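You operate a simulated robot arm through the tools that you are given. There is no shell and no other tool. Be economical: measure what you need, move in short steps, check, and stop when the job is done.

The job below is to be done with a simulated robot arm. You get a single attempt, and the scene is never put back.

TASK
Wind the mini black bobbin full at LOW tension on the small winder.
Fine: bobbin on the cone, tension slider to LOW before winding, roller arm on, winder slider left home. Do not press END. Leave the knob and the other bobbins.

The check looks at the end state, three seconds after you hand in, the way a careful person would. Anything else that was tipped, shoved, dropped, spilled or broken makes it a failure.

THE ROBOT
A 6-joint arm with a two-finger parallel gripper, fixed in place. Base frame: the origin is at the foot of the arm, x ahead of it, y to its left, z up. Readings come in m, rad, newtons and seconds.
With the tool pointing down near the work surface it reaches from about 0.24 to 0.64 m from the base axis. Its first joint turns from -1.152 to 1.152 rad. Payload 2.7 kg.
The tool frame sits at the grasp point between the pads (the TCP): z along the fingers, y along the line on which they close. The tips reach 0.023 m beyond it. The gripper opens to 0.094 m. The fingers are 0.038 m wide and 0.01 m thick; the gripper's body (0.054 by 0.096 m) begins 0.039 m behind the TCP.
Orientation is that of the tool frame in the base frame, as a unit quaternion [x, y, z, w]. With the fingers straight down and closing along the base's y, the tool's x points along the base's -x, its y along +y and its z along -z.

THE INTERFACE
- The arm moves only by the tool arm_command. Its argument "motion" is one flat list of numbers, 7 for each row, row after row: the turn, a rotation vector about the base's x, y, z in units of 8 degrees (1.0 is 8 degrees), then the shift along the base's x, y, z in units of 20 mm (1.0 is 20 mm), then the gripper command, from -1 (fully open) to 1 (shut), values between in proportion. In form: [ax, ay, az, dx, dy, dz, jaw, ax, ay, az, dx, dy, dz, jaw, ...]. A call has 1 to 8 rows; each row shifts and turns the commanded pose from where the row before left it. A call with a number of a shift or a turn outside -1 to 1 is refused whole. Rows are played at 5 a second. More than 0.05 m and 0.15 rad between two rows, or a gripper value outside its range, and nothing of the call is played. Where a pose cannot be reached the arm comes as near as it can. A force on the tool above 90 N (or 10 N above the force at the start of the call, whichever is more), or a blocked arm, ends the call early, and 0.2 s more pass. The fingers move at their own pace (about 0.045 m/s each) and stop on an object; they squeeze with about 34 N. The grip force told is the motor's: it shows also when the fingers shut on nothing. Time passes only in rows, and 0.2 s behind the last, so rows that do not move let the fingers close. The reply holds the time, the measured pose of the TCP, the force on the tool along the base axes, the opening and the grip force, in the units named above and with some noise, with the torque about the TCP (base axes, N m) and any sound that the robot's microphone picked up.
- Cameras (640 x 400 px; columns grow to the right, rows downward): "scene" is fixed at [0.0669, -0.436, 1.3897]; the picture's right is [0.80, -0.60, 0.00], its down [-0.42, -0.56, -0.71] and it looks along [0.43, 0.57, -0.70] (base axes); focal length 346 px, centre (320, 200). "wrist" rides on the gripper at [0.086, 0.016, -0.075] in the tool frame; the picture's right is [-0.18, 0.98, 0.00], its down [-0.58, -0.11, -0.81] and it looks along [-0.79, -0.15, 0.59] (tool axes); focal length 243 px, centre (320, 200). There is no depth. A picture from a camera that has moved, and an enlarged one, comes with that camera's place and axes in the base frame and with its lens.
- capture(camera): a new picture of that camera. The clock stands still meanwhile.
- zoom(camera, box): a new picture of the part [left, top, right, bottom] of that camera's present view, enlarged. The clock stands still meanwhile.
- close_job(): hands the job in; it is judged then, once.

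Go step by step. Nothing tells you positions but the pictures and the camera data: compare them with the known pose of the tool, close in by small moves and look again before you grip or let go. The budget is 120 turns and 68 pictures, counting those below and the enlarged ones. Unless the task says otherwise, let go and move clear before handing in, and close with one line.

The tools are called after "Emit:" by a JSON object that holds its "name" and its "arguments". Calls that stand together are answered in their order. arm_command: Moves the arm, as the interface text tells. Its arguments: {"type":"object","properties":{"motion":{"type":"array"}},"required":["motion"]} The other tools are called the same way: capture (camera) takes a picture; zoom (camera, box) takes an enlarged picture of a part of a camera's view; close_job () hands the job in.

At the start:

```text
clock: 0.0
tool_pos: [0.429, -0.1032, 1.0369]
orientation: [0.0, 1.0, 0.0, 0.0]
ft_force: [-0.1, -0.3, -0.1]
ft_torque: [0.01, -0.01, -0.01]
opening: 0.0939
finger_force: 0.0
```

scene: 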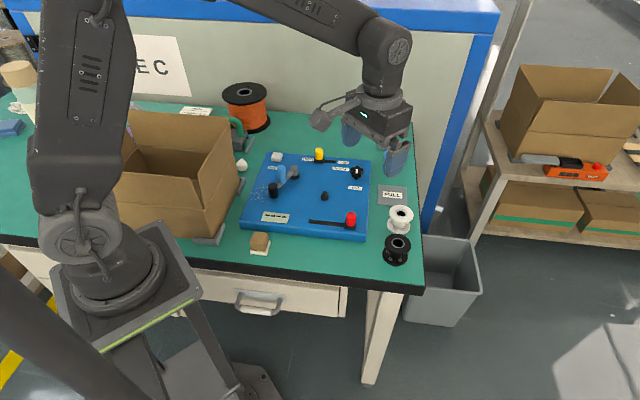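
wrist: 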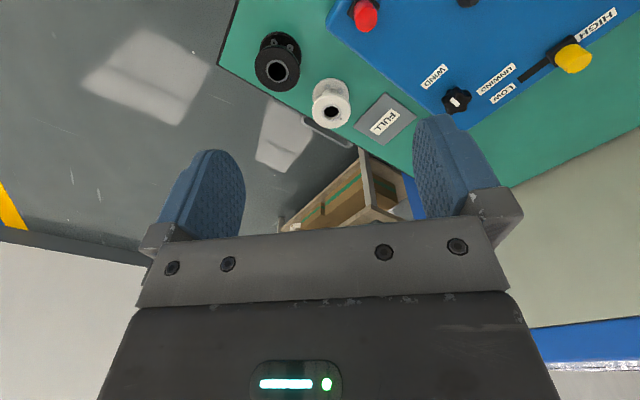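

I see a blue winder board on a green bench, with a black and a white bobbin at its right edge. I'll enlarge the views to read the controls.

Emit:
{"name": "zoom", "arguments": {"camera": "scene", "box": [230, 130, 430, 270]}}

Emit:
{"name": "zoom", "arguments": {"camera": "wrist", "box": [220, 0, 640, 150]}}

```text
2.86 times, centred on (330, 200) of scene
camera zoom: at [0.0669, -0.436, 1.3897], right [0.8, -0.6, 0.0], down [-0.42, -0.56, -0.71], along [0.43, 0.57, -0.7], focal length 990 px, centre (291, 200)
```

zoom: 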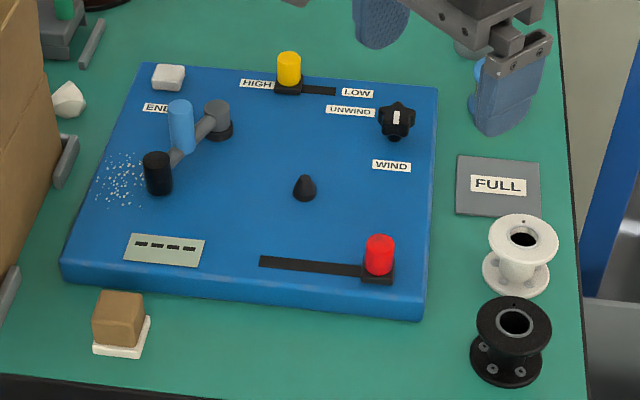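

```text
1.52 times, centred on (430, 75) of wrist
camera zoom: at [0.3413, -0.0881, 1.1122], right [0.18, 0.98, 0.0], down [0.58, -0.11, 0.81], along [0.79, -0.15, -0.59], focal length 370 px, centre (152, 390)
```

zoom: 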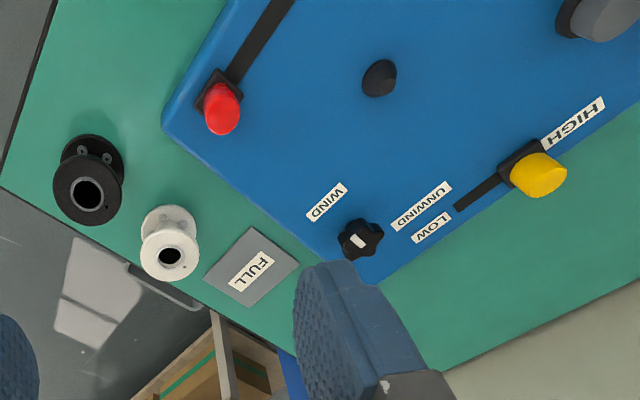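

The cone is at about (0.447, 0.050, 0.787), the black bobbin's top at about (0.468, -0.168, 0.82), the yellow tension knob at (0.53, 0.18) and the red slider at (0.444, -0.054). I'll move back and left for a closer look at the board.

Emit:
{"name": "arm_command", "arguments": {"motion": [0, 0, 0, -0.6, 0.9, 0, -1, 0, 0, 0, -0.6, 0.9, 0, -1, 0, 0, 0, -0.6, 0.9, 0, -1, 0, 0, 0, -0.6, 0.9, 0, -1, 0, 0, 0, -0.6, 0.9, 0, -1, 0, 0, 0, -0.6, 0.9, 0, -1, 0, 0, 0, -0.6, 0.9, 0, -1, 0, 0, 0, 0, 0, 0, -1]}}

Emit:
{"name": "capture", "arguments": {"camera": "wrist"}}

Emit:
{"name": "zoom", "arguments": {"camera": "scene", "box": [230, 140, 330, 240]}}

```text
clock: 1.8
tool_pos: [0.3443, 0.0244, 1.0368]
orientation: [0.0, 1.0, 0.0, 0.0]
ft_force: [0.5, 0.6, 0.3]
ft_torque: [0.01, -0.03, -0.01]
opening: 0.0942
finger_force: 0.0
```

```text
63 pictures are left
camera wrist: at [0.2568, 0.0396, 1.1116], right [0.18, 0.98, 0.0], down [0.58, -0.11, 0.81], along [0.79, -0.15, -0.59], focal length 243 px, centre (320, 200)
```

wrist: 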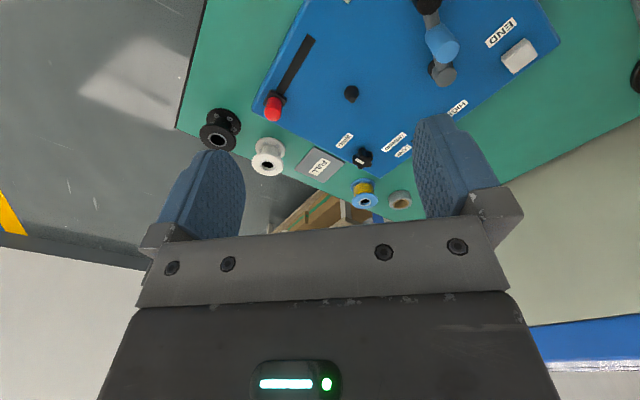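

```text
4.00 times, centred on (280, 190) of scene
camera zoom: at [0.0669, -0.436, 1.3897], right [0.8, -0.6, 0.0], down [-0.42, -0.56, -0.71], along [0.43, 0.57, -0.7], focal length 1385 px, centre (480, 240)
```

zoom: 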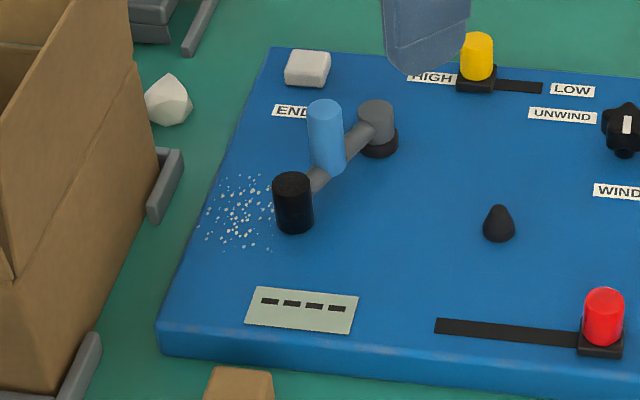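

The END button is at about (0.443, 0.268) and the roller pivot at (0.43, 0.166), both well away from the yellow knob. Tension comes first, so I'm moving above the yellow slider at (0.529, 0.178).

Emit:
{"name": "arm_command", "arguments": {"motion": [0, 0, 0, 1, 0.85, 0, -1, 0, 0, 0, 1, 0.85, 0, -1, 0, 0, 0, 1, 0.85, 0, -0.5, 0, 0, 0, 1, 0.85, 0, -0.1, 0, 0, 0, 1, 0.85, 0, -0.1, 0, 0, 0, 1, 0.85, -0.5, -0.1, 0, 0, 0, 1, 0.85, -0.5, -0.1, 0, 0, 0, 1, 0.85, -0.5, -0.1]}}

Emit:
{"name": "arm_command", "arguments": {"motion": [0, 0, 0, 0.6, 0.45, -0.9, -0.1, 0, 0, 0, 0.6, 0.45, -0.9, -0.1, 0, 0, 0, 0, 0, -0.9, -0.1, 0, 0, 0, 0, 0, -0.9, -0.1, 0, 0, 0, 0, 0, 0, -0.1]}}

Emit:
{"name": "capture", "arguments": {"camera": "wrist"}}

Emit:
{"name": "zoom", "arguments": {"camera": "scene", "box": [270, 100, 390, 190]}}

```text
clock: 3.6
tool_pos: [0.504, 0.1596, 1.008]
orientation: [0.0, 1.0, 0.0, 0.0]
ft_force: [0.5, 0.4, 0.2]
ft_torque: [0.01, 0.01, 0.01]
opening: 0.0519
finger_force: 0.1
```

```text
clock: 4.8
tool_pos: [0.5284, 0.1761, 0.9343]
orientation: [0.001, 1.0, 0.0, 0.0]
ft_force: [0.2, -0.4, -0.1]
ft_torque: [0.0, 0.01, -0.03]
opening: 0.0515
finger_force: 0.1
```

```text
61 pictures are left
camera wrist: at [0.4412, 0.1917, 1.01], right [0.18, 0.98, 0.0], down [0.58, -0.11, 0.81], along [0.79, -0.15, -0.59], focal length 243 px, centre (320, 200)
```

wrist: 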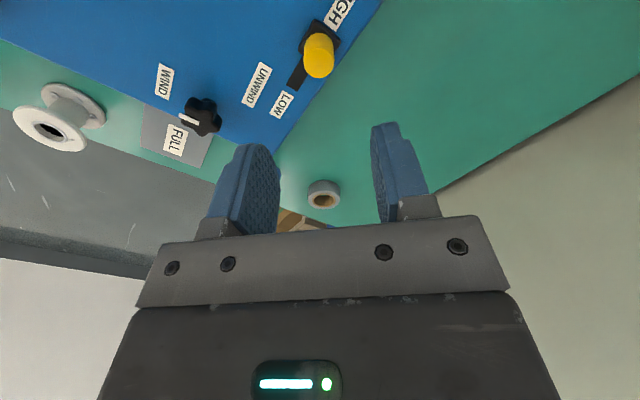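

```text
4.44 times, centred on (330, 145) of scene
camera zoom: at [0.0669, -0.436, 1.3897], right [0.8, -0.6, 0.0], down [-0.42, -0.56, -0.71], along [0.43, 0.57, -0.7], focal length 1539 px, centre (276, 444)
```

zoom: 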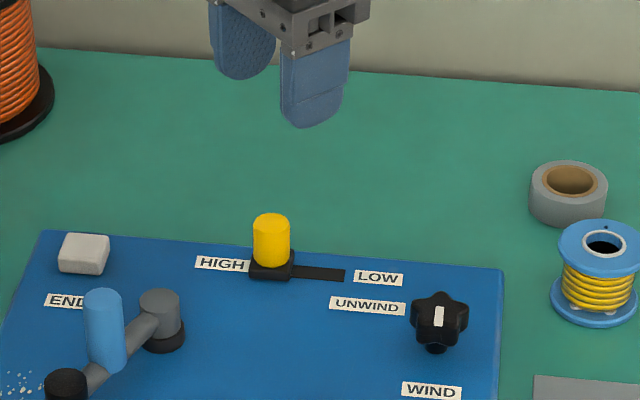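

The yellow knob is centred at about (0.522, 0.175) with its top near z 0.836. I'll descend around it with the fingers straddling.

Emit:
{"name": "arm_command", "arguments": {"motion": [0, 0, 0, -0.3, 0, -0.9, -0.1, 0, 0, 0, 0, 0, -0.9, -0.1, 0, 0, 0, 0, 0, -0.9, -0.1, 0, 0, 0, 0, 0, -0.8, -0.1, 0, 0, 0, 0, 0, -0.8, -0.1, 0, 0, 0, 0, 0, -0.5, -0.1, 0, 0, 0, 0, 0, -0.4, -0.1]}}

Emit:
{"name": "capture", "arguments": {"camera": "wrist"}}

Emit:
{"name": "zoom", "arguments": {"camera": "scene", "box": [270, 100, 390, 190]}}

```text
clock: 6.4
tool_pos: [0.5205, 0.1761, 0.8322]
orientation: [0.0, 1.0, 0.0, 0.001]
ft_force: [-0.6, -0.1, 0.3]
ft_torque: [0.01, -0.02, 0.02]
opening: 0.0516
finger_force: 0.0
```

```text
59 pictures are left
camera wrist: at [0.4338, 0.1915, 0.9081], right [0.18, 0.98, 0.0], down [0.58, -0.11, 0.81], along [0.79, -0.15, -0.59], focal length 243 px, centre (320, 200)
```

wrist: 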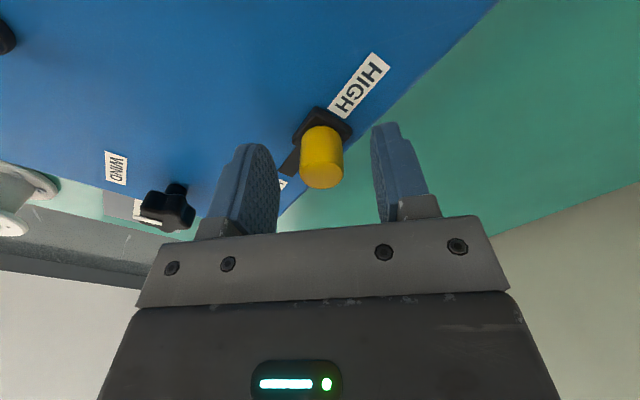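

```text
4.44 times, centred on (330, 145) of scene
camera zoom: at [0.0669, -0.436, 1.3897], right [0.8, -0.6, 0.0], down [-0.42, -0.56, -0.71], along [0.43, 0.57, -0.7], focal length 1539 px, centre (276, 444)
```

zoom: 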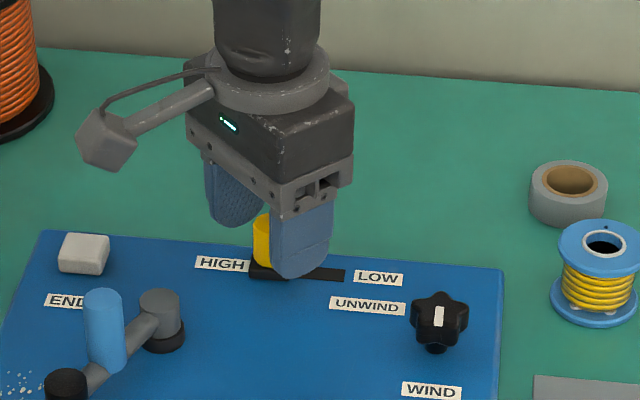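

The knob sits centrally between the pads. I'll lower slightly and close on it.

Emit:
{"name": "arm_command", "arguments": {"motion": [0, 0, 0, 0, 0, -0.25, -0.1, 0, 0, 0, 0, 0, 0, 1, 0, 0, 0, 0, 0, 0, 1, 0, 0, 0, 0, 0, 0, 1, 0, 0, 0, 0, 0, 0, 1]}}

```text
clock: 7.6
tool_pos: [0.5196, 0.1758, 0.827]
orientation: [0.0, 1.0, 0.0, 0.001]
ft_force: [3.3, 5.6, -4.8]
ft_torque: [-0.45, -0.3, 0.0]
opening: 0.0227
finger_force: 44.7
```

Gripped, opening 0.023. I'm sliding toward LOW along (0.71, -0.71).

Emit:
{"name": "arm_command", "arguments": {"motion": [0, 0, 0, 0.25, -0.25, 0, 1, 0, 0, 0, 0.25, -0.25, 0, 1, 0, 0, 0, 0.25, -0.25, 0, 1, 0, 0, 0, 0.25, -0.25, 0, 1]}}

Emit:
{"name": "zoom", "arguments": {"camera": "scene", "box": [270, 100, 390, 190]}}

```text
clock: 8.6
tool_pos: [0.5412, 0.1571, 0.8272]
orientation: [0.002, 1.0, -0.001, -0.001]
ft_force: [-9.7, -8.6, 12.0]
ft_torque: [0.45, -1.1, -0.22]
opening: 0.0226
finger_force: 45.0
```

```text
4.44 times, centred on (330, 145) of scene
camera zoom: at [0.0664, -0.4363, 1.3896], right [0.8, -0.6, 0.0], down [-0.42, -0.56, -0.71], along [0.43, 0.57, -0.7], focal length 1539 px, centre (276, 444)
```

zoom: 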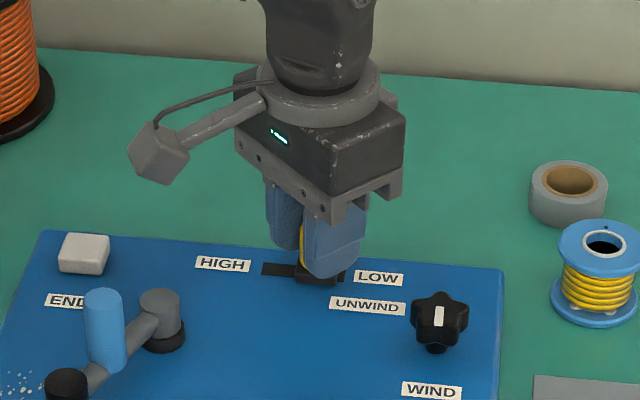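

The block is nearly at LOW. Some side force suggests the direction needs slightly more -y, so I'm continuing in small steps.

Emit:
{"name": "arm_command", "arguments": {"motion": [0, 0, 0, 0.1, -0.25, 0, 1, 0, 0, 0, 0.2, -0.25, 0, 1, 0, 0, 0, 0.15, -0.2, 0, 1]}}

Emit:
{"name": "zoom", "arguments": {"camera": "scene", "box": [270, 100, 390, 190]}}

```text
clock: 9.4
tool_pos: [0.5493, 0.1478, 0.8263]
orientation: [-0.002, 1.0, 0.002, 0.001]
ft_force: [-14.9, 29.4, 17.5]
ft_torque: [-0.25, -1.07, 0.23]
opening: 0.0229
finger_force: 45.0
```

```text
4.44 times, centred on (330, 145) of scene
camera zoom: at [0.0662, -0.4354, 1.3899], right [0.8, -0.6, 0.0], down [-0.42, -0.56, -0.71], along [0.43, 0.57, -0.7], focal length 1539 px, centre (276, 444)
```

zoom: 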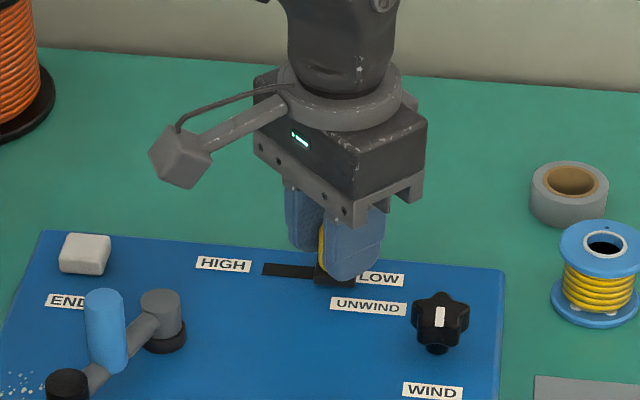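

The force rises against the motion, so the slider is at its LOW end stop. I'll ease off a little, release and lift.

Emit:
{"name": "arm_command", "arguments": {"motion": [0, 0, 0, -0.05, 0.12, 0, 1, 0, 0, 0, 0, 0, 0, -0.1, 0, 0, 0, 0, 0, 0, -0.1, 0, 0, 0, 0, 0, 0.8, -0.1, 0, 0, 0, 0, 0, 1, -0.1, 0, 0, 0, 0, 0, 1, -0.1, 0, 0, 0, 0, 0, 1, -0.5, 0, 0, 0, 0, 0, 1, -1]}}

Emit:
{"name": "zoom", "arguments": {"camera": "scene", "box": [270, 100, 390, 190]}}

```text
clock: 11.2
tool_pos: [0.5524, 0.1444, 0.9247]
orientation: [0.0, 1.0, 0.001, 0.0]
ft_force: [-0.5, 0.5, 0.2]
ft_torque: [-0.01, -0.01, -0.01]
opening: 0.094
finger_force: 0.1
```

```text
4.44 times, centred on (330, 145) of scene
camera zoom: at [0.0669, -0.436, 1.3897], right [0.8, -0.6, 0.0], down [-0.42, -0.56, -0.71], along [0.43, 0.57, -0.7], focal length 1539 px, centre (276, 444)
```

zoom: 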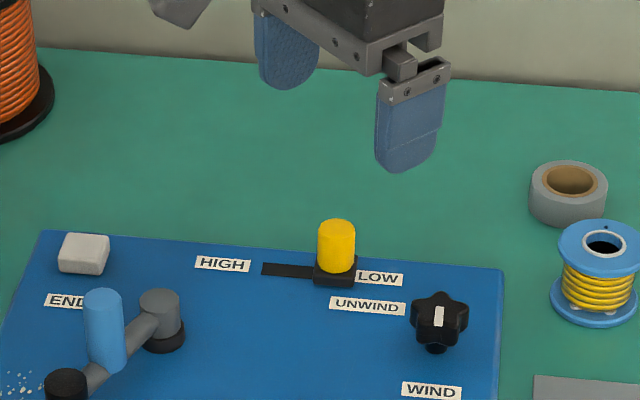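

The tension now reads LOW. Next I'm going over to the black bobbin at about (0.468, -0.168).

Emit:
{"name": "arm_command", "arguments": {"motion": [0, 0, 0, -0.25, -1, 0.5, -1, 0, 0, 0, -0.25, -1, 0.5, -1, 0, 0, 0, -0.25, -1, 0, -1, 0, 0, 0, -0.25, -1, 0, -1, 0, 0, 0, -0.25, -1, 0, -1, 0, 0, 0, -0.25, -1, 0, -1, 0, 0, 0, -0.25, -1, 0, -1, 0, 0, 0, -0.25, -1, 0, -1]}}

Emit:
{"name": "arm_command", "arguments": {"motion": [0, 0, 0, -0.3, -1, 0, -1, 0, 0, 0, -0.3, -1, 0, -1, 0, 0, 0, -0.3, -1, 0, -1, 0, 0, 0, -0.3, -1, 0, -1, 0, 0, 0, -0.3, -1, 0, -1, 0, 0, 0, -0.3, -1, 0, -1, 0, 0, 0, -0.3, -1, 0, -1, 0, 0, 0, 0, -0.6, 0, -1]}}

Emit:
{"name": "capture", "arguments": {"camera": "wrist"}}

Emit:
{"name": "zoom", "arguments": {"camera": "scene", "box": [350, 160, 450, 280]}}

```text
clock: 13.0
tool_pos: [0.5094, -0.0158, 0.942]
orientation: [0.001, 1.0, 0.001, 0.0]
ft_force: [0.0, 0.2, -0.4]
ft_torque: [0.0, 0.01, -0.01]
opening: 0.0939
finger_force: 0.0
```

```text
clock: 14.8
tool_pos: [0.4671, -0.1652, 0.9411]
orientation: [0.0, 1.0, 0.0, 0.0]
ft_force: [-0.9, -0.1, 0.3]
ft_torque: [0.0, 0.0, 0.01]
opening: 0.094
finger_force: 0.0
```

```text
54 pictures are left
camera wrist: at [0.3804, -0.1502, 1.0163], right [0.18, 0.98, 0.0], down [0.58, -0.11, 0.81], along [0.79, -0.15, -0.59], focal length 243 px, centre (320, 200)
```

wrist: 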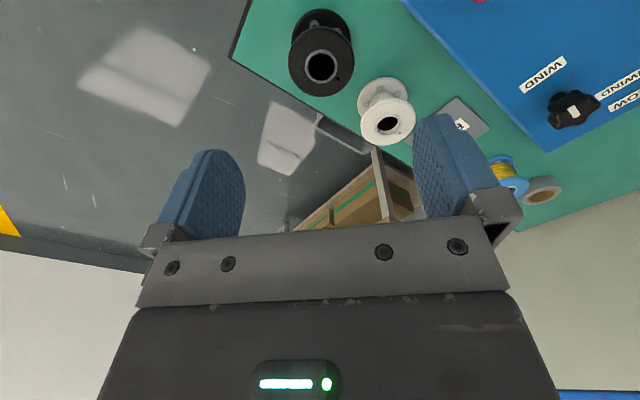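

```text
3.33 times, centred on (400, 220) of scene
camera zoom: at [0.0669, -0.436, 1.3897], right [0.8, -0.6, 0.0], down [-0.42, -0.56, -0.71], along [0.43, 0.57, -0.7], focal length 1154 px, centre (53, 133)
```

zoom: 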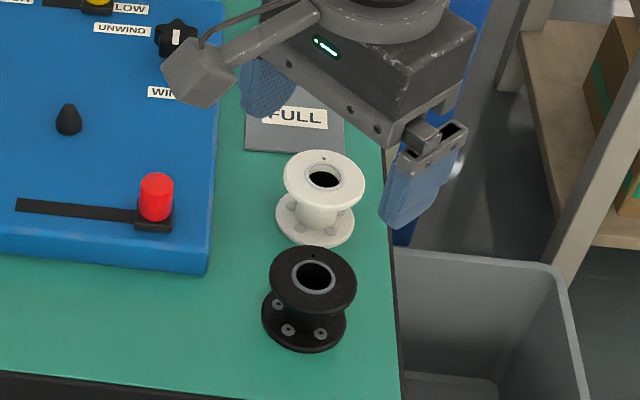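

The black bobbin's axis comes out at about (0.469, -0.167), top at z 0.8215, diameter about 50 mm. I'll descend over it with the jaws fully open.

Emit:
{"name": "arm_command", "arguments": {"motion": [0, 0, 0, 0.1, -0.1, -1, -1, 0, 0, 0, 0, 0, -1, -1, 0, 0, 0, 0, 0, -1, -1, 0, 0, 0, 0, 0, -1, -1, 0, 0, 0, 0, 0, -0.8, -1, 0, 0, 0, 0, 0, -0.7, -1]}}

Emit:
{"name": "capture", "arguments": {"camera": "wrist"}}

Emit:
{"name": "zoom", "arguments": {"camera": "scene", "box": [350, 160, 450, 280]}}

```text
clock: 16.2
tool_pos: [0.4705, -0.1686, 0.8348]
orientation: [0.001, 1.0, 0.001, 0.0]
ft_force: [-0.3, 0.2, 0.3]
ft_torque: [0.01, -0.03, 0.02]
opening: 0.094
finger_force: 0.0
```

```text
52 pictures are left
camera wrist: at [0.3835, -0.1546, 0.9097], right [0.18, 0.98, 0.0], down [0.58, -0.11, 0.81], along [0.79, -0.15, -0.59], focal length 243 px, centre (320, 200)
```

wrist: 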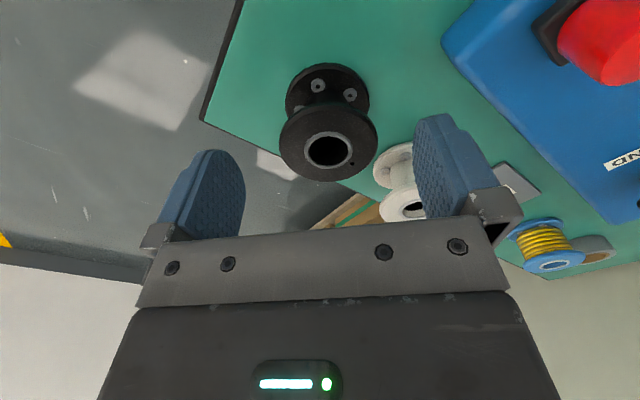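

```text
3.33 times, centred on (400, 220) of scene
camera zoom: at [0.0669, -0.436, 1.3897], right [0.8, -0.6, 0.0], down [-0.42, -0.56, -0.71], along [0.43, 0.57, -0.7], focal length 1154 px, centre (53, 133)
```

zoom: 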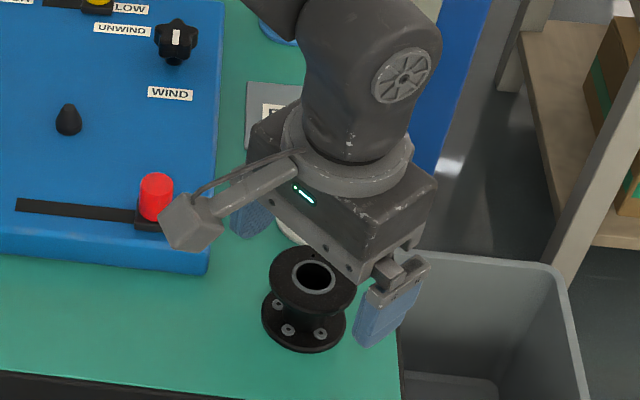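

The bobbin is about 3.5 mm to +y of the tool axis. I'll correct that and keep descending to around z 0.806, watching the force.

Emit:
{"name": "arm_command", "arguments": {"motion": [0, 0, 0, 0, 0.17, -0.4, -1, 0, 0, 0, 0, 0, -0.4, -1, 0, 0, 0, 0, 0, -0.4, -1, 0, 0, 0, 0, 0, -0.25, -1, 0, 0, 0, 0, 0, 0, -1]}}

Emit:
{"name": "capture", "arguments": {"camera": "wrist"}}

Emit:
{"name": "zoom", "arguments": {"camera": "scene", "box": [350, 160, 450, 280]}}

```text
clock: 17.4
tool_pos: [0.4704, -0.1646, 0.8023]
orientation: [0.0, 1.0, 0.0, 0.0]
ft_force: [0.1, -0.5, -1.0]
ft_torque: [-0.03, 0.01, 0.03]
opening: 0.0938
finger_force: 0.1
```

```text
50 pictures are left
camera wrist: at [0.3838, -0.1505, 0.8782], right [0.18, 0.98, 0.0], down [0.58, -0.11, 0.81], along [0.79, -0.15, -0.59], focal length 243 px, centre (320, 200)
```

wrist: 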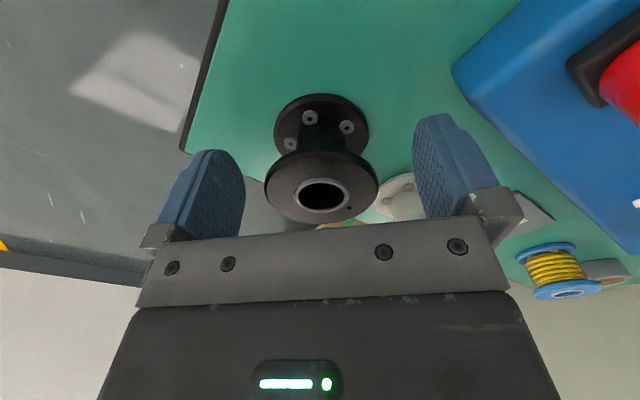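

```text
3.33 times, centred on (400, 220) of scene
camera zoom: at [0.0669, -0.436, 1.3897], right [0.8, -0.6, 0.0], down [-0.42, -0.56, -0.71], along [0.43, 0.57, -0.7], focal length 1154 px, centre (53, 133)
```

zoom: 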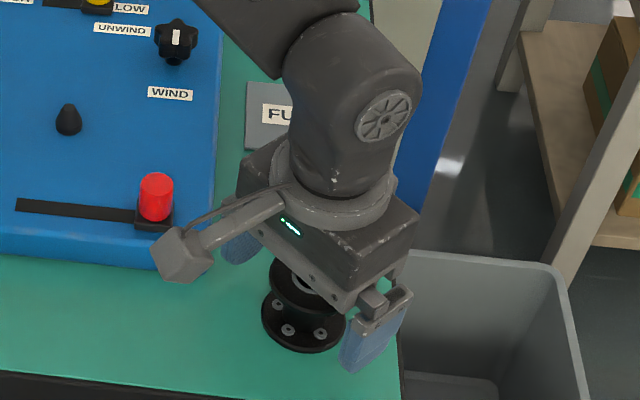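

The bobbin is centred between the pads and there is no contact force yet. I'm closing the gripper.

Emit:
{"name": "arm_command", "arguments": {"motion": [0, 0, 0, 0, 0, 0, 0, 0, 0, 0, 0, 0, 0, 0.5, 0, 0, 0, 0, 0, 0, 0.5, 0, 0, 0, 0, 0, 0, 0.5, 0, 0, 0, 0, 0, 0, 0.5]}}

Emit:
{"name": "capture", "arguments": {"camera": "wrist"}}

```text
clock: 18.6
tool_pos: [0.47, -0.1661, 0.8026]
orientation: [0.0, 1.0, 0.0, 0.0]
ft_force: [0.6, -0.4, 0.1]
ft_torque: [0.01, 0.01, 0.01]
opening: 0.0548
finger_force: 33.8
```

```text
48 pictures are left
camera wrist: at [0.3837, -0.1506, 0.8783], right [0.18, 0.98, 0.0], down [0.58, -0.11, 0.81], along [0.79, -0.15, -0.59], focal length 243 px, centre (320, 200)
```

wrist: 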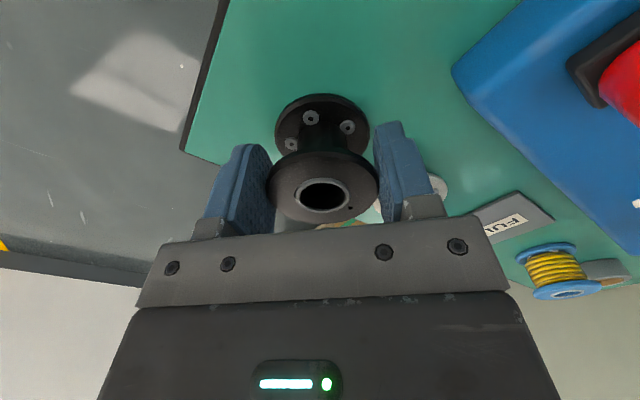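

The bobbin is gripped at 54.8 mm diameter, its axis about 7 mm ahead of the TCP. I'll lift 0.12 m so it clears the red slider, and check it.

Emit:
{"name": "arm_command", "arguments": {"motion": [0, 0, 0, 0, 0, 0.3, 0.6, 0, 0, 0, 0, 0, 0.7, 0.6, 0, 0, 0, 0, 0, 1, 0.6, 0, 0, 0, 0, 0, 1, 0.6, 0, 0, 0, 0, 0, 1, 0.6, 0, 0, 0, 0, 0, 1, 0.6, 0, 0, 0, 0, 0, 1, 0.6]}}

Emit:
{"name": "arm_command", "arguments": {"motion": [0, 0, 0, -0.2, 1, 0, 0.6, 0, 0, 0, -0.2, 1, 0, 0.6, 0, 0, 0, -0.2, 1, 0, 0.6, 0, 0, 0, -0.2, 1, 0, 0.6, 0, 0, 0, -0.2, 1, 0, 0.6, 0, 0, 0, -0.2, 1, 0, 0.6, 0, 0, 0, -0.2, 1, 0, 0.6, 0, 0, 0, -0.2, 1, 0, 0.6]}}

Emit:
{"name": "arm_command", "arguments": {"motion": [0, 0, 0, 0, 1, 0, 0.6, 0, 0, 0, 0, 0.9, 0, 0.6, 0, 0, 0, 0, 0.9, 0, 0.6, 0, 0, 0, 0, 0, 0, 0.6]}}

Emit:
{"name": "capture", "arguments": {"camera": "wrist"}}

Emit:
{"name": "zoom", "arguments": {"camera": "scene", "box": [250, 120, 370, 240]}}

```text
clock: 20.2
tool_pos: [0.4694, -0.1659, 0.9231]
orientation: [0.0, 1.0, -0.001, 0.0]
ft_force: [-0.2, 0.1, -0.1]
ft_torque: [0.01, 0.04, 0.01]
opening: 0.0187
finger_force: 0.0
```

```text
clock: 22.0
tool_pos: [0.4353, -0.0047, 0.9237]
orientation: [0.002, 1.0, 0.0, 0.0]
ft_force: [0.7, -0.8, -0.2]
ft_torque: [0.0, 0.01, 0.05]
opening: 0.0191
finger_force: 0.0
```

```text
clock: 23.0
tool_pos: [0.4375, 0.0508, 0.9233]
orientation: [-0.001, 1.0, 0.0, -0.001]
ft_force: [-0.8, -0.6, 0.5]
ft_torque: [-0.01, 0.01, 0.05]
opening: 0.0189
finger_force: 0.1
```

```text
47 pictures are left
camera wrist: at [0.3507, 0.0657, 0.9977], right [0.18, 0.98, 0.0], down [0.58, -0.11, 0.81], along [0.79, -0.15, -0.59], focal length 243 px, centre (320, 200)
```

wrist: 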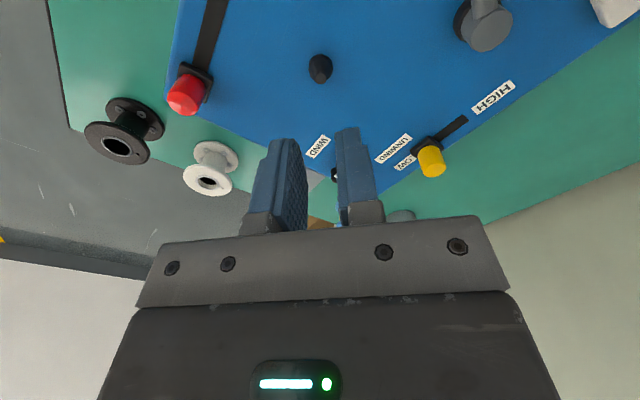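

```text
3.33 times, centred on (310, 180) of scene
camera zoom: at [0.0669, -0.436, 1.3897], right [0.8, -0.6, 0.0], down [-0.42, -0.56, -0.71], along [0.43, 0.57, -0.7], focal length 1154 px, centre (353, 267)
```

zoom: 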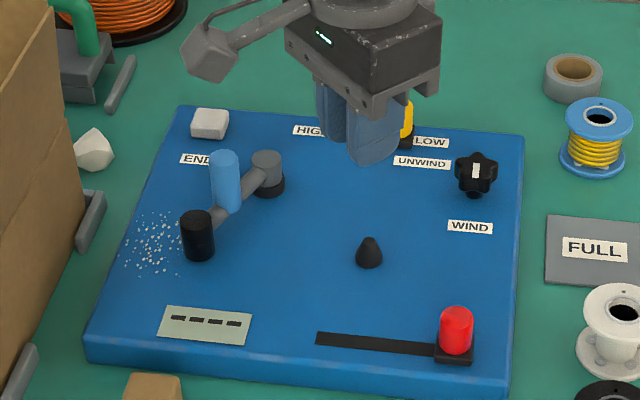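

The bobbin slipped out of the jaws during the lift, and it looks to be still standing in its place. I'll look closely at it before trying again.

Emit:
{"name": "zoom", "arguments": {"camera": "scene", "box": [360, 190, 440, 280]}}

Emit:
{"name": "zoom", "arguments": {"camera": "wrist", "box": [60, 70, 260, 220]}}

```text
4.44 times, centred on (400, 235) of scene
camera zoom: at [0.0669, -0.436, 1.3897], right [0.8, -0.6, 0.0], down [-0.42, -0.56, -0.71], along [0.43, 0.57, -0.7], focal length 1539 px, centre (-36, 44)
```

zoom: 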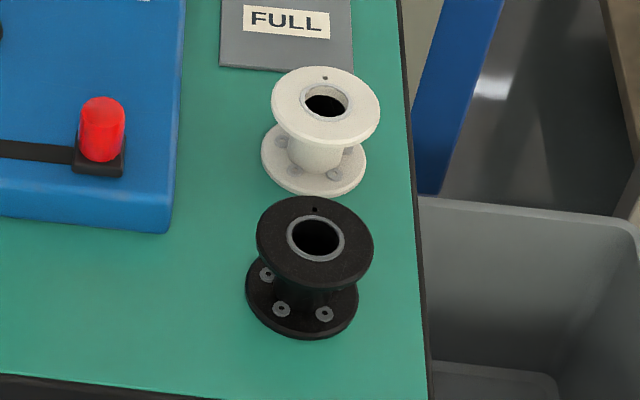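

```text
2.67 times, centred on (160, 145) of wrist
camera zoom: at [0.3507, 0.0657, 0.9977], right [0.18, 0.98, 0.0], down [0.58, -0.11, 0.81], along [0.79, -0.15, -0.59], focal length 647 px, centre (747, 347)
```

zoom: 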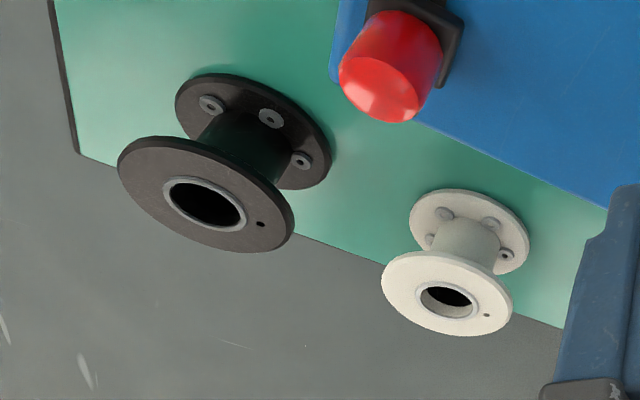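

The bobbin is upright and unmoved. I'll go back, centre the pads on its axis (x about 0.476), and grip deeper at full force so the pads hold both flanges.

Emit:
{"name": "arm_command", "arguments": {"motion": [0, 0, 0, 0, -0.95, 0, 0.5, 0, 0, 0, 0, -1, 0, 0, 0, 0, 0, 0.3, -1, 0, -0.5, 0, 0, 0, 0.3, -1, 0, -1, 0, 0, 0, 0.3, -1, 0, -1, 0, 0, 0, 0.3, -1, 0, -1, 0, 0, 0, 0.3, -1, 0, -1, 0, 0, 0, 0.3, -1, 0, -1]}}

Emit:
{"name": "arm_command", "arguments": {"motion": [0, 0, 0, 0.12, -1, 0, -1, 0, 0, 0, 0, -1, 0, -1, 0, 0, 0, 0, -0.9, 0, -1, 0, 0, 0, 0, 0, 0, -1]}}

Emit:
{"name": "capture", "arguments": {"camera": "wrist"}}

```text
clock: 24.8
tool_pos: [0.4745, -0.108, 0.923]
orientation: [0.0, 1.0, 0.0, 0.0]
ft_force: [0.0, -0.1, 0.7]
ft_torque: [0.03, 0.02, -0.01]
opening: 0.094
finger_force: 0.0
```

```text
clock: 25.8
tool_pos: [0.4765, -0.1677, 0.9228]
orientation: [-0.001, 1.0, -0.001, 0.0]
ft_force: [0.3, 0.5, 0.7]
ft_torque: [-0.01, -0.03, -0.01]
opening: 0.0943
finger_force: 0.2
```

```text
43 pictures are left
camera wrist: at [0.3894, -0.1523, 0.9971], right [0.18, 0.98, 0.0], down [0.58, -0.11, 0.81], along [0.79, -0.15, -0.59], focal length 243 px, centre (320, 200)
```

wrist: 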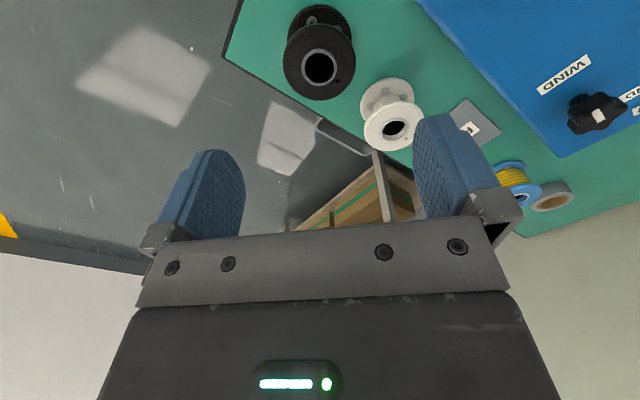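

The axis is at about (0.475, -0.168), right below the tool. I'll descend to z 0.797.

Emit:
{"name": "arm_command", "arguments": {"motion": [0, 0, 0, 0, 0, -1, -1, 0, 0, 0, 0, 0, -1, -1, 0, 0, 0, 0, 0, -1, -1, 0, 0, 0, 0, 0, -1, -1, 0, 0, 0, 0, 0, -1, -1, 0, 0, 0, 0, 0, -0.8, -1, 0, 0, 0, 0, 0, -0.4, -1, 0, 0, 0, 0, 0, 0, -1]}}

Emit:
{"name": "capture", "arguments": {"camera": "wrist"}}

```text
clock: 27.6
tool_pos: [0.4761, -0.1671, 0.7999]
orientation: [0.0, 1.0, 0.0, 0.0]
ft_force: [-0.4, 0.7, -0.4]
ft_torque: [0.02, 0.02, -0.04]
opening: 0.0938
finger_force: 0.2
```

```text
42 pictures are left
camera wrist: at [0.3895, -0.152, 0.8751], right [0.18, 0.98, 0.0], down [0.58, -0.11, 0.81], along [0.79, -0.15, -0.59], focal length 243 px, centre (320, 200)
```

wrist: 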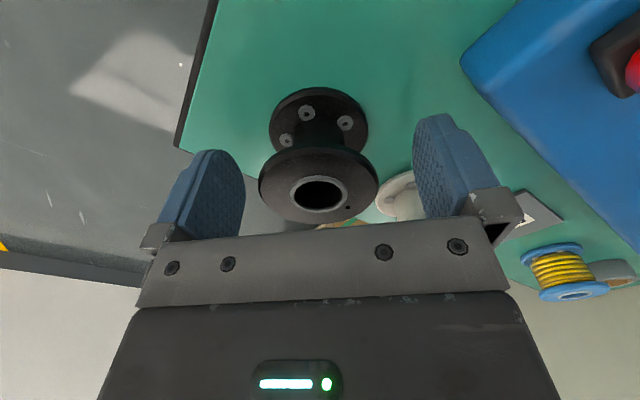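

Still free of contact. I'll go about 4 mm lower, then close at full force and lift slowly by a few mm as a test.

Emit:
{"name": "arm_command", "arguments": {"motion": [0, 0, 0, 0, 0, -0.1, -1, 0, 0, 0, 0, 0, -0.1, -1, 0, 0, 0, 0, 0, 0, 1, 0, 0, 0, 0, 0, 0, 1, 0, 0, 0, 0, 0, 0, 1, 0, 0, 0, 0, 0, 0, 1, 0, 0, 0, 0, 0, 0, 1]}}

Emit:
{"name": "arm_command", "arguments": {"motion": [0, 0, 0, 0, 0, 0.1, 1, 0, 0, 0, 0, 0, 0.1, 1, 0, 0, 0, 0, 0, 0.1, 1, 0, 0, 0, 0, 0, 0.1, 1, 0, 0, 0, 0, 0, 0.1, 1]}}

Emit:
{"name": "capture", "arguments": {"camera": "wrist"}}

```text
clock: 29.2
tool_pos: [0.4763, -0.1652, 0.796]
orientation: [0.0, 1.0, 0.0, 0.0]
ft_force: [1.0, -1.3, 1.9]
ft_torque: [0.0, -0.03, 0.0]
opening: 0.0547
finger_force: 34.0
```

```text
clock: 30.4
tool_pos: [0.4756, -0.1662, 0.8039]
orientation: [0.0, 1.0, 0.0, 0.0]
ft_force: [-0.9, 0.2, -0.9]
ft_torque: [-0.01, 0.0, -0.01]
opening: 0.0547
finger_force: 33.0
```

```text
41 pictures are left
camera wrist: at [0.3896, -0.1521, 0.8801], right [0.18, 0.98, 0.0], down [0.58, -0.11, 0.81], along [0.79, -0.15, -0.59], focal length 243 px, centre (320, 200)
```

wrist: 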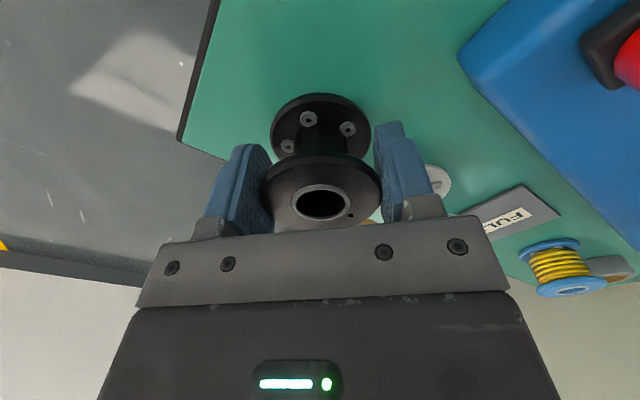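

The hole stayed fixed relative to the gripper, so the bobbin is lifting this time. I'll keep lifting gently.

Emit:
{"name": "arm_command", "arguments": {"motion": [0, 0, 0, 0, 0, 0.25, 1, 0, 0, 0, 0, 0, 0.25, 1, 0, 0, 0, 0, 0, 0.3, 1, 0, 0, 0, 0, 0, 0.4, 1, 0, 0, 0, 0, 0, 0.5, 1]}}

Emit:
{"name": "capture", "arguments": {"camera": "wrist"}}

Emit:
{"name": "zoom", "arguments": {"camera": "scene", "box": [350, 160, 450, 280]}}

```text
clock: 31.6
tool_pos: [0.4767, -0.1662, 0.8396]
orientation: [0.0, 1.0, -0.001, 0.001]
ft_force: [-1.0, -1.1, 0.3]
ft_torque: [0.02, -0.04, 0.0]
opening: 0.0547
finger_force: 33.5
```

```text
40 pictures are left
camera wrist: at [0.3896, -0.1515, 0.9147], right [0.18, 0.98, 0.0], down [0.58, -0.11, 0.81], along [0.79, -0.15, -0.59], focal length 243 px, centre (320, 200)
```

wrist: 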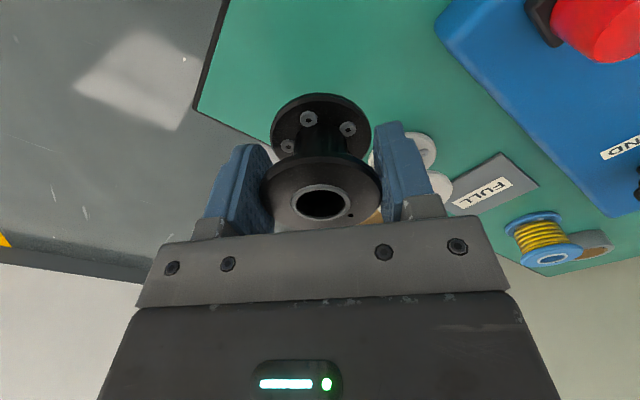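

```text
3.33 times, centred on (400, 220) of scene
camera zoom: at [0.0669, -0.436, 1.3897], right [0.8, -0.6, 0.0], down [-0.42, -0.56, -0.71], along [0.43, 0.57, -0.7], focal length 1154 px, centre (53, 133)
```

zoom: 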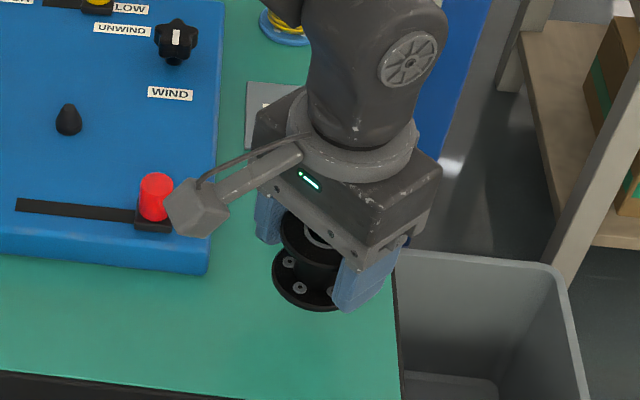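

The grip is firm and the bobbin axis lies on the TCP. I'll lift higher and carry it to above the cone at (0.445, 0.0485).

Emit:
{"name": "arm_command", "arguments": {"motion": [0, 0, 0, 0, 0, 0.6, 1, 0, 0, 0, 0, 0, 0.8, 1, 0, 0, 0, 0, 0, 0.8, 1, 0, 0, 0, 0, 0, 0.8, 1, 0, 0, 0, 0, 0, 0.6, 1]}}

Emit:
{"name": "arm_command", "arguments": {"motion": [0, 0, 0, -0.2, 0.5, 0, 1, 0, 0, 0, -0.2, 0.8, 0, 1, 0, 0, 0, -0.2, 0.9, 0, 1, 0, 0, 0, -0.2, 0.9, 0, 1, 0, 0, 0, -0.2, 0.9, 0, 1, 0, 0, 0, -0.2, 0.9, 0, 1, 0, 0, 0, -0.2, 0.9, 0, 1, 0, 0, 0, -0.1, 0.9, 0, 1]}}

Emit:
{"name": "arm_command", "arguments": {"motion": [0, 0, 0, -0.05, 0.9, 0, 1, 0, 0, 0, 0, 0.9, 0, 1, 0, 0, 0, 0, 0.9, 0, 1, 0, 0, 0, 0, 0.7, 0, 1, 0, 0, 0, 0, 0.6, 0, 1, 0, 0, 0, 0, 0, 0, 1]}}

Emit:
{"name": "capture", "arguments": {"camera": "wrist"}}

Emit:
{"name": "zoom", "arguments": {"camera": "scene", "box": [250, 120, 370, 240]}}

```text
clock: 32.8
tool_pos: [0.4761, -0.1695, 0.9109]
orientation: [0.0, 1.0, 0.0, -0.001]
ft_force: [0.0, -0.6, -0.8]
ft_torque: [0.01, -0.01, 0.01]
opening: 0.0546
finger_force: 33.8
```

```text
clock: 34.6
tool_pos: [0.4463, -0.0322, 0.913]
orientation: [0.001, 1.0, 0.0, 0.0]
ft_force: [-0.7, 0.0, 0.5]
ft_torque: [0.0, 0.0, -0.02]
opening: 0.0544
finger_force: 34.2
```

```text
clock: 36.0
tool_pos: [0.4466, 0.0481, 0.9124]
orientation: [0.0, 1.0, 0.0, 0.0]
ft_force: [0.4, 0.2, -0.5]
ft_torque: [-0.01, -0.02, -0.02]
opening: 0.0544
finger_force: 34.5
```

```text
38 pictures are left
camera wrist: at [0.3597, 0.0631, 0.9877], right [0.18, 0.98, 0.0], down [0.58, -0.11, 0.81], along [0.79, -0.15, -0.59], focal length 243 px, centre (320, 200)
```

wrist: 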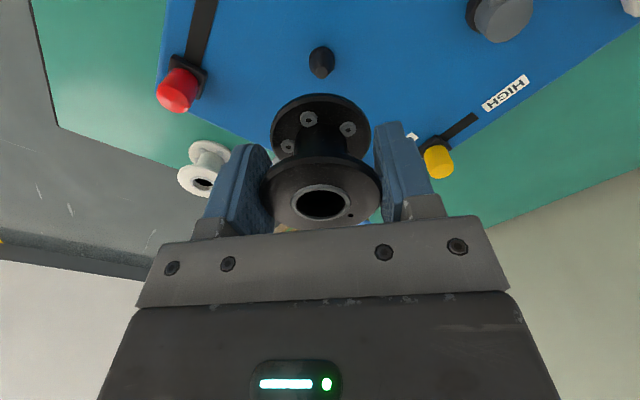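

```text
3.33 times, centred on (310, 180) of scene
camera zoom: at [0.0669, -0.436, 1.3897], right [0.8, -0.6, 0.0], down [-0.42, -0.56, -0.71], along [0.43, 0.57, -0.7], focal length 1154 px, centre (353, 267)
```

zoom: 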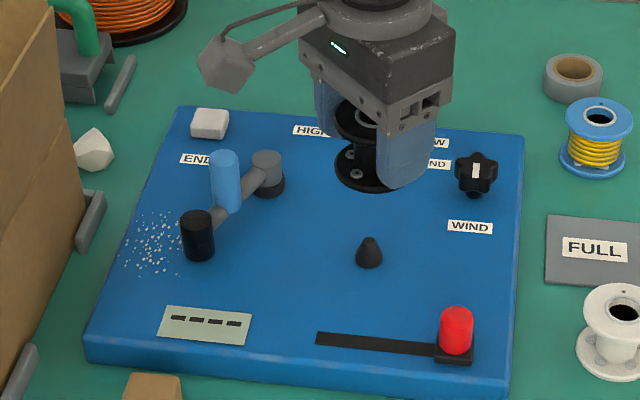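

The cone is nearly right below the bobbin axis. I'll descend part way and check the alignment again.

Emit:
{"name": "arm_command", "arguments": {"motion": [0, 0, 0, 0, 0, -0.7, 1, 0, 0, 0, 0, 0, -0.7, 1, 0, 0, 0, 0, 0, -0.6, 1, 0, 0, 0, 0, 0, -0.5, 1, 0, 0, 0, 0, 0, 0, 1]}}

Emit:
{"name": "zoom", "arguments": {"camera": "wrist", "box": [220, 0, 420, 240]}}

Emit:
{"name": "zoom", "arguments": {"camera": "scene", "box": [290, 150, 370, 210]}}

```text
clock: 37.2
tool_pos: [0.4466, 0.0465, 0.8596]
orientation: [0.0, 1.0, 0.0, 0.0]
ft_force: [-0.4, -0.2, -0.8]
ft_torque: [0.01, -0.02, 0.02]
opening: 0.0545
finger_force: 33.9
```

```text
1.67 times, centred on (320, 120) of wrist
camera zoom: at [0.359, 0.0613, 0.9352], right [0.18, 0.98, 0.0], down [0.58, -0.11, 0.81], along [0.79, -0.15, -0.59], focal length 404 px, centre (320, 333)
```

zoom: 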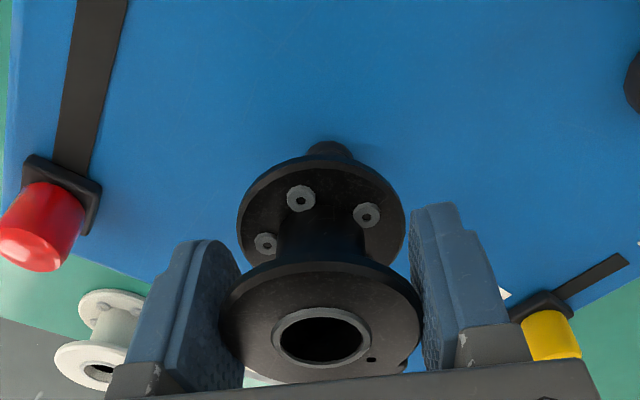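

```text
6.67 times, centred on (330, 180) of scene
camera zoom: at [0.0669, -0.436, 1.3897], right [0.8, -0.6, 0.0], down [-0.42, -0.56, -0.71], along [0.43, 0.57, -0.7], focal length 2309 px, centre (253, 333)
```

zoom: 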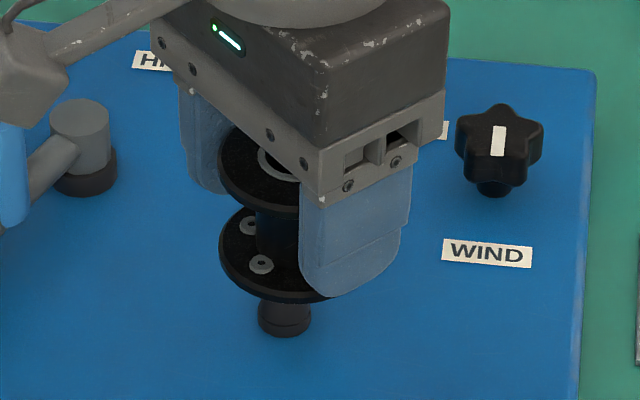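

The cone sits about 2.8 mm to +y and 2 mm to -x of the bobbin axis. I'll correct that, then lower onto the cone gradually.

Emit:
{"name": "arm_command", "arguments": {"motion": [0, 0, 0, -0.1, 0.14, 0, 1, 0, 0, 0, 0, 0, -0.25, 1, 0, 0, 0, 0, 0, -0.25, 1, 0, 0, 0, 0, 0, 0, 1]}}

Emit:
{"name": "zoom", "arguments": {"camera": "wrist", "box": [220, 0, 420, 240]}}

Emit:
{"name": "zoom", "arguments": {"camera": "scene", "box": [290, 150, 370, 210]}}

```text
clock: 38.2
tool_pos: [0.4431, 0.0494, 0.8507]
orientation: [0.0, 1.0, 0.0, 0.0]
ft_force: [-0.5, -0.5, 0.3]
ft_torque: [0.01, -0.01, 0.02]
opening: 0.0548
finger_force: 33.9
```

```text
1.67 times, centred on (320, 120) of wrist
camera zoom: at [0.3567, 0.0644, 0.9259], right [0.18, 0.98, 0.0], down [0.58, -0.11, 0.81], along [0.79, -0.15, -0.59], focal length 404 px, centre (320, 333)
```

zoom: 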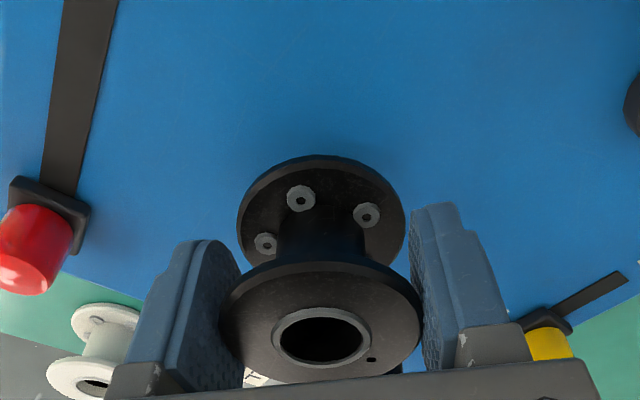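

```text
6.67 times, centred on (330, 180) of scene
camera zoom: at [0.0669, -0.436, 1.3897], right [0.8, -0.6, 0.0], down [-0.42, -0.56, -0.71], along [0.43, 0.57, -0.7], focal length 2309 px, centre (253, 333)
```

zoom: 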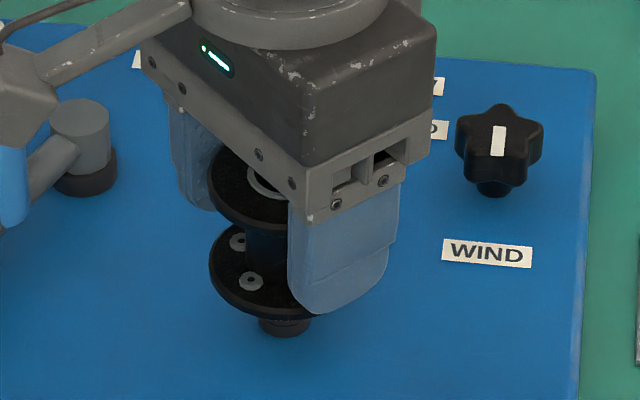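

Both views now show good alignment. I'll lower further in small steps.

Emit:
{"name": "arm_command", "arguments": {"motion": [0, 0, 0, 0, 0, -0.25, 1, 0, 0, 0, 0, 0, -0.25, 1, 0, 0, 0, 0, 0, -0.25, 1, 0, 0, 0, 0, 0, 0, 1]}}

Emit:
{"name": "zoom", "arguments": {"camera": "scene", "box": [290, 150, 370, 210]}}

```text
clock: 39.2
tool_pos: [0.4426, 0.0492, 0.8356]
orientation: [0.0, 1.0, 0.0, 0.0]
ft_force: [-0.1, -0.1, -0.3]
ft_torque: [-0.06, -0.03, 0.03]
opening: 0.0545
finger_force: 34.1
```

```text
6.67 times, centred on (330, 180) of scene
camera zoom: at [0.0669, -0.436, 1.3897], right [0.8, -0.6, 0.0], down [-0.42, -0.56, -0.71], along [0.43, 0.57, -0.7], focal length 2309 px, centre (253, 333)
```

zoom: 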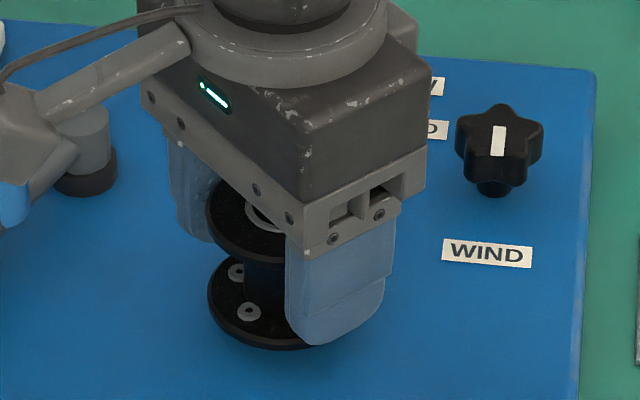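

No contact force, and the bobbin is going down over the cone. Continuing.

Emit:
{"name": "arm_command", "arguments": {"motion": [0, 0, 0, 0, 0, -0.2, 1, 0, 0, 0, 0, 0, -0.2, 1, 0, 0, 0, 0, 0, -0.2, 1, 0, 0, 0, 0, 0, 0, 1]}}

Emit:
{"name": "zoom", "arguments": {"camera": "scene", "box": [290, 150, 370, 210]}}

```text
clock: 40.2
tool_pos: [0.4451, 0.0503, 0.8259]
orientation: [0.0, 1.0, -0.001, 0.001]
ft_force: [-10.1, -2.9, 30.0]
ft_torque: [-0.03, 0.19, -0.02]
opening: 0.0548
finger_force: 33.6
```

```text
6.67 times, centred on (330, 180) of scene
camera zoom: at [0.0662, -0.4361, 1.3897], right [0.8, -0.6, 0.0], down [-0.42, -0.56, -0.71], along [0.43, 0.57, -0.7], focal length 2309 px, centre (253, 333)
```

zoom: 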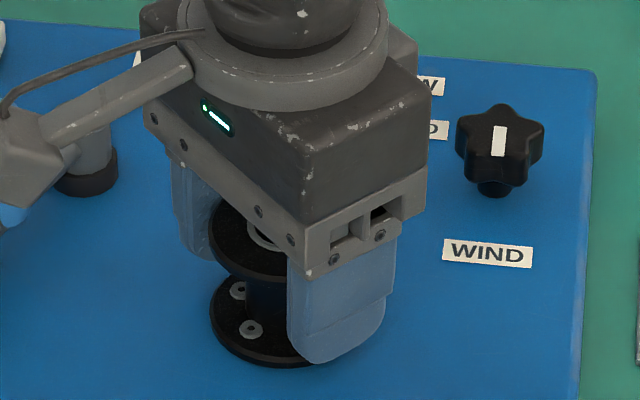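

Contact at z 0.826 with about 30 N, so the bobbin is meeting the cone. I'll ease off the load, open slowly and look at how it sits.

Emit:
{"name": "arm_command", "arguments": {"motion": [0, 0, 0, 0.05, 0, 0.15, 1, 0, 0, 0, 0, 0, 0, -0.35, 0, 0, 0, 0, 0, 0, -0.6, 0, 0, 0, 0, 0, 0, -0.6]}}

Emit:
{"name": "zoom", "arguments": {"camera": "scene", "box": [290, 150, 370, 210]}}

Emit:
{"name": "zoom", "arguments": {"camera": "wrist", "box": [220, 0, 420, 240]}}

```text
clock: 41.2
tool_pos: [0.4434, 0.0521, 0.8263]
orientation: [-0.001, 1.0, 0.0, 0.0]
ft_force: [-0.7, 0.3, 0.3]
ft_torque: [0.0, -0.03, -0.03]
opening: 0.0753
finger_force: 0.0
```

```text
6.67 times, centred on (330, 180) of scene
camera zoom: at [0.0669, -0.436, 1.3897], right [0.8, -0.6, 0.0], down [-0.42, -0.56, -0.71], along [0.43, 0.57, -0.7], focal length 2309 px, centre (253, 333)
```

zoom: 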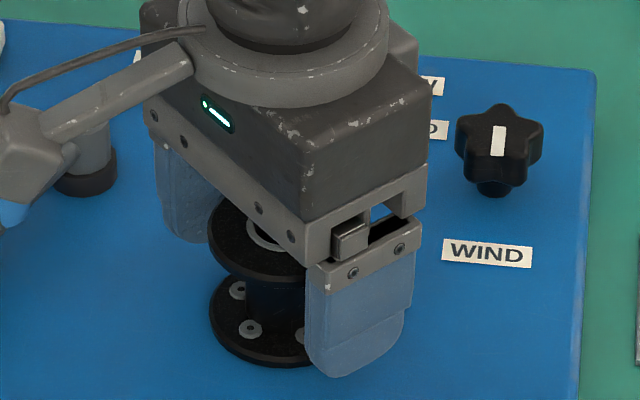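

```text
1.67 times, centred on (320, 120) of wrist
camera zoom: at [0.3577, 0.0658, 0.9012], right [0.18, 0.98, 0.0], down [0.58, -0.11, 0.81], along [0.79, -0.15, -0.59], focal length 404 px, centre (320, 333)
```

zoom: 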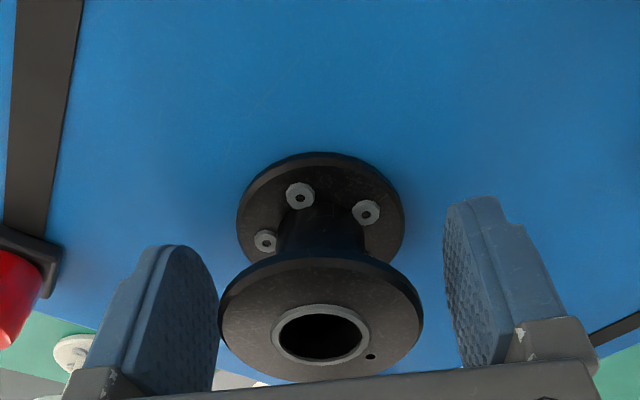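

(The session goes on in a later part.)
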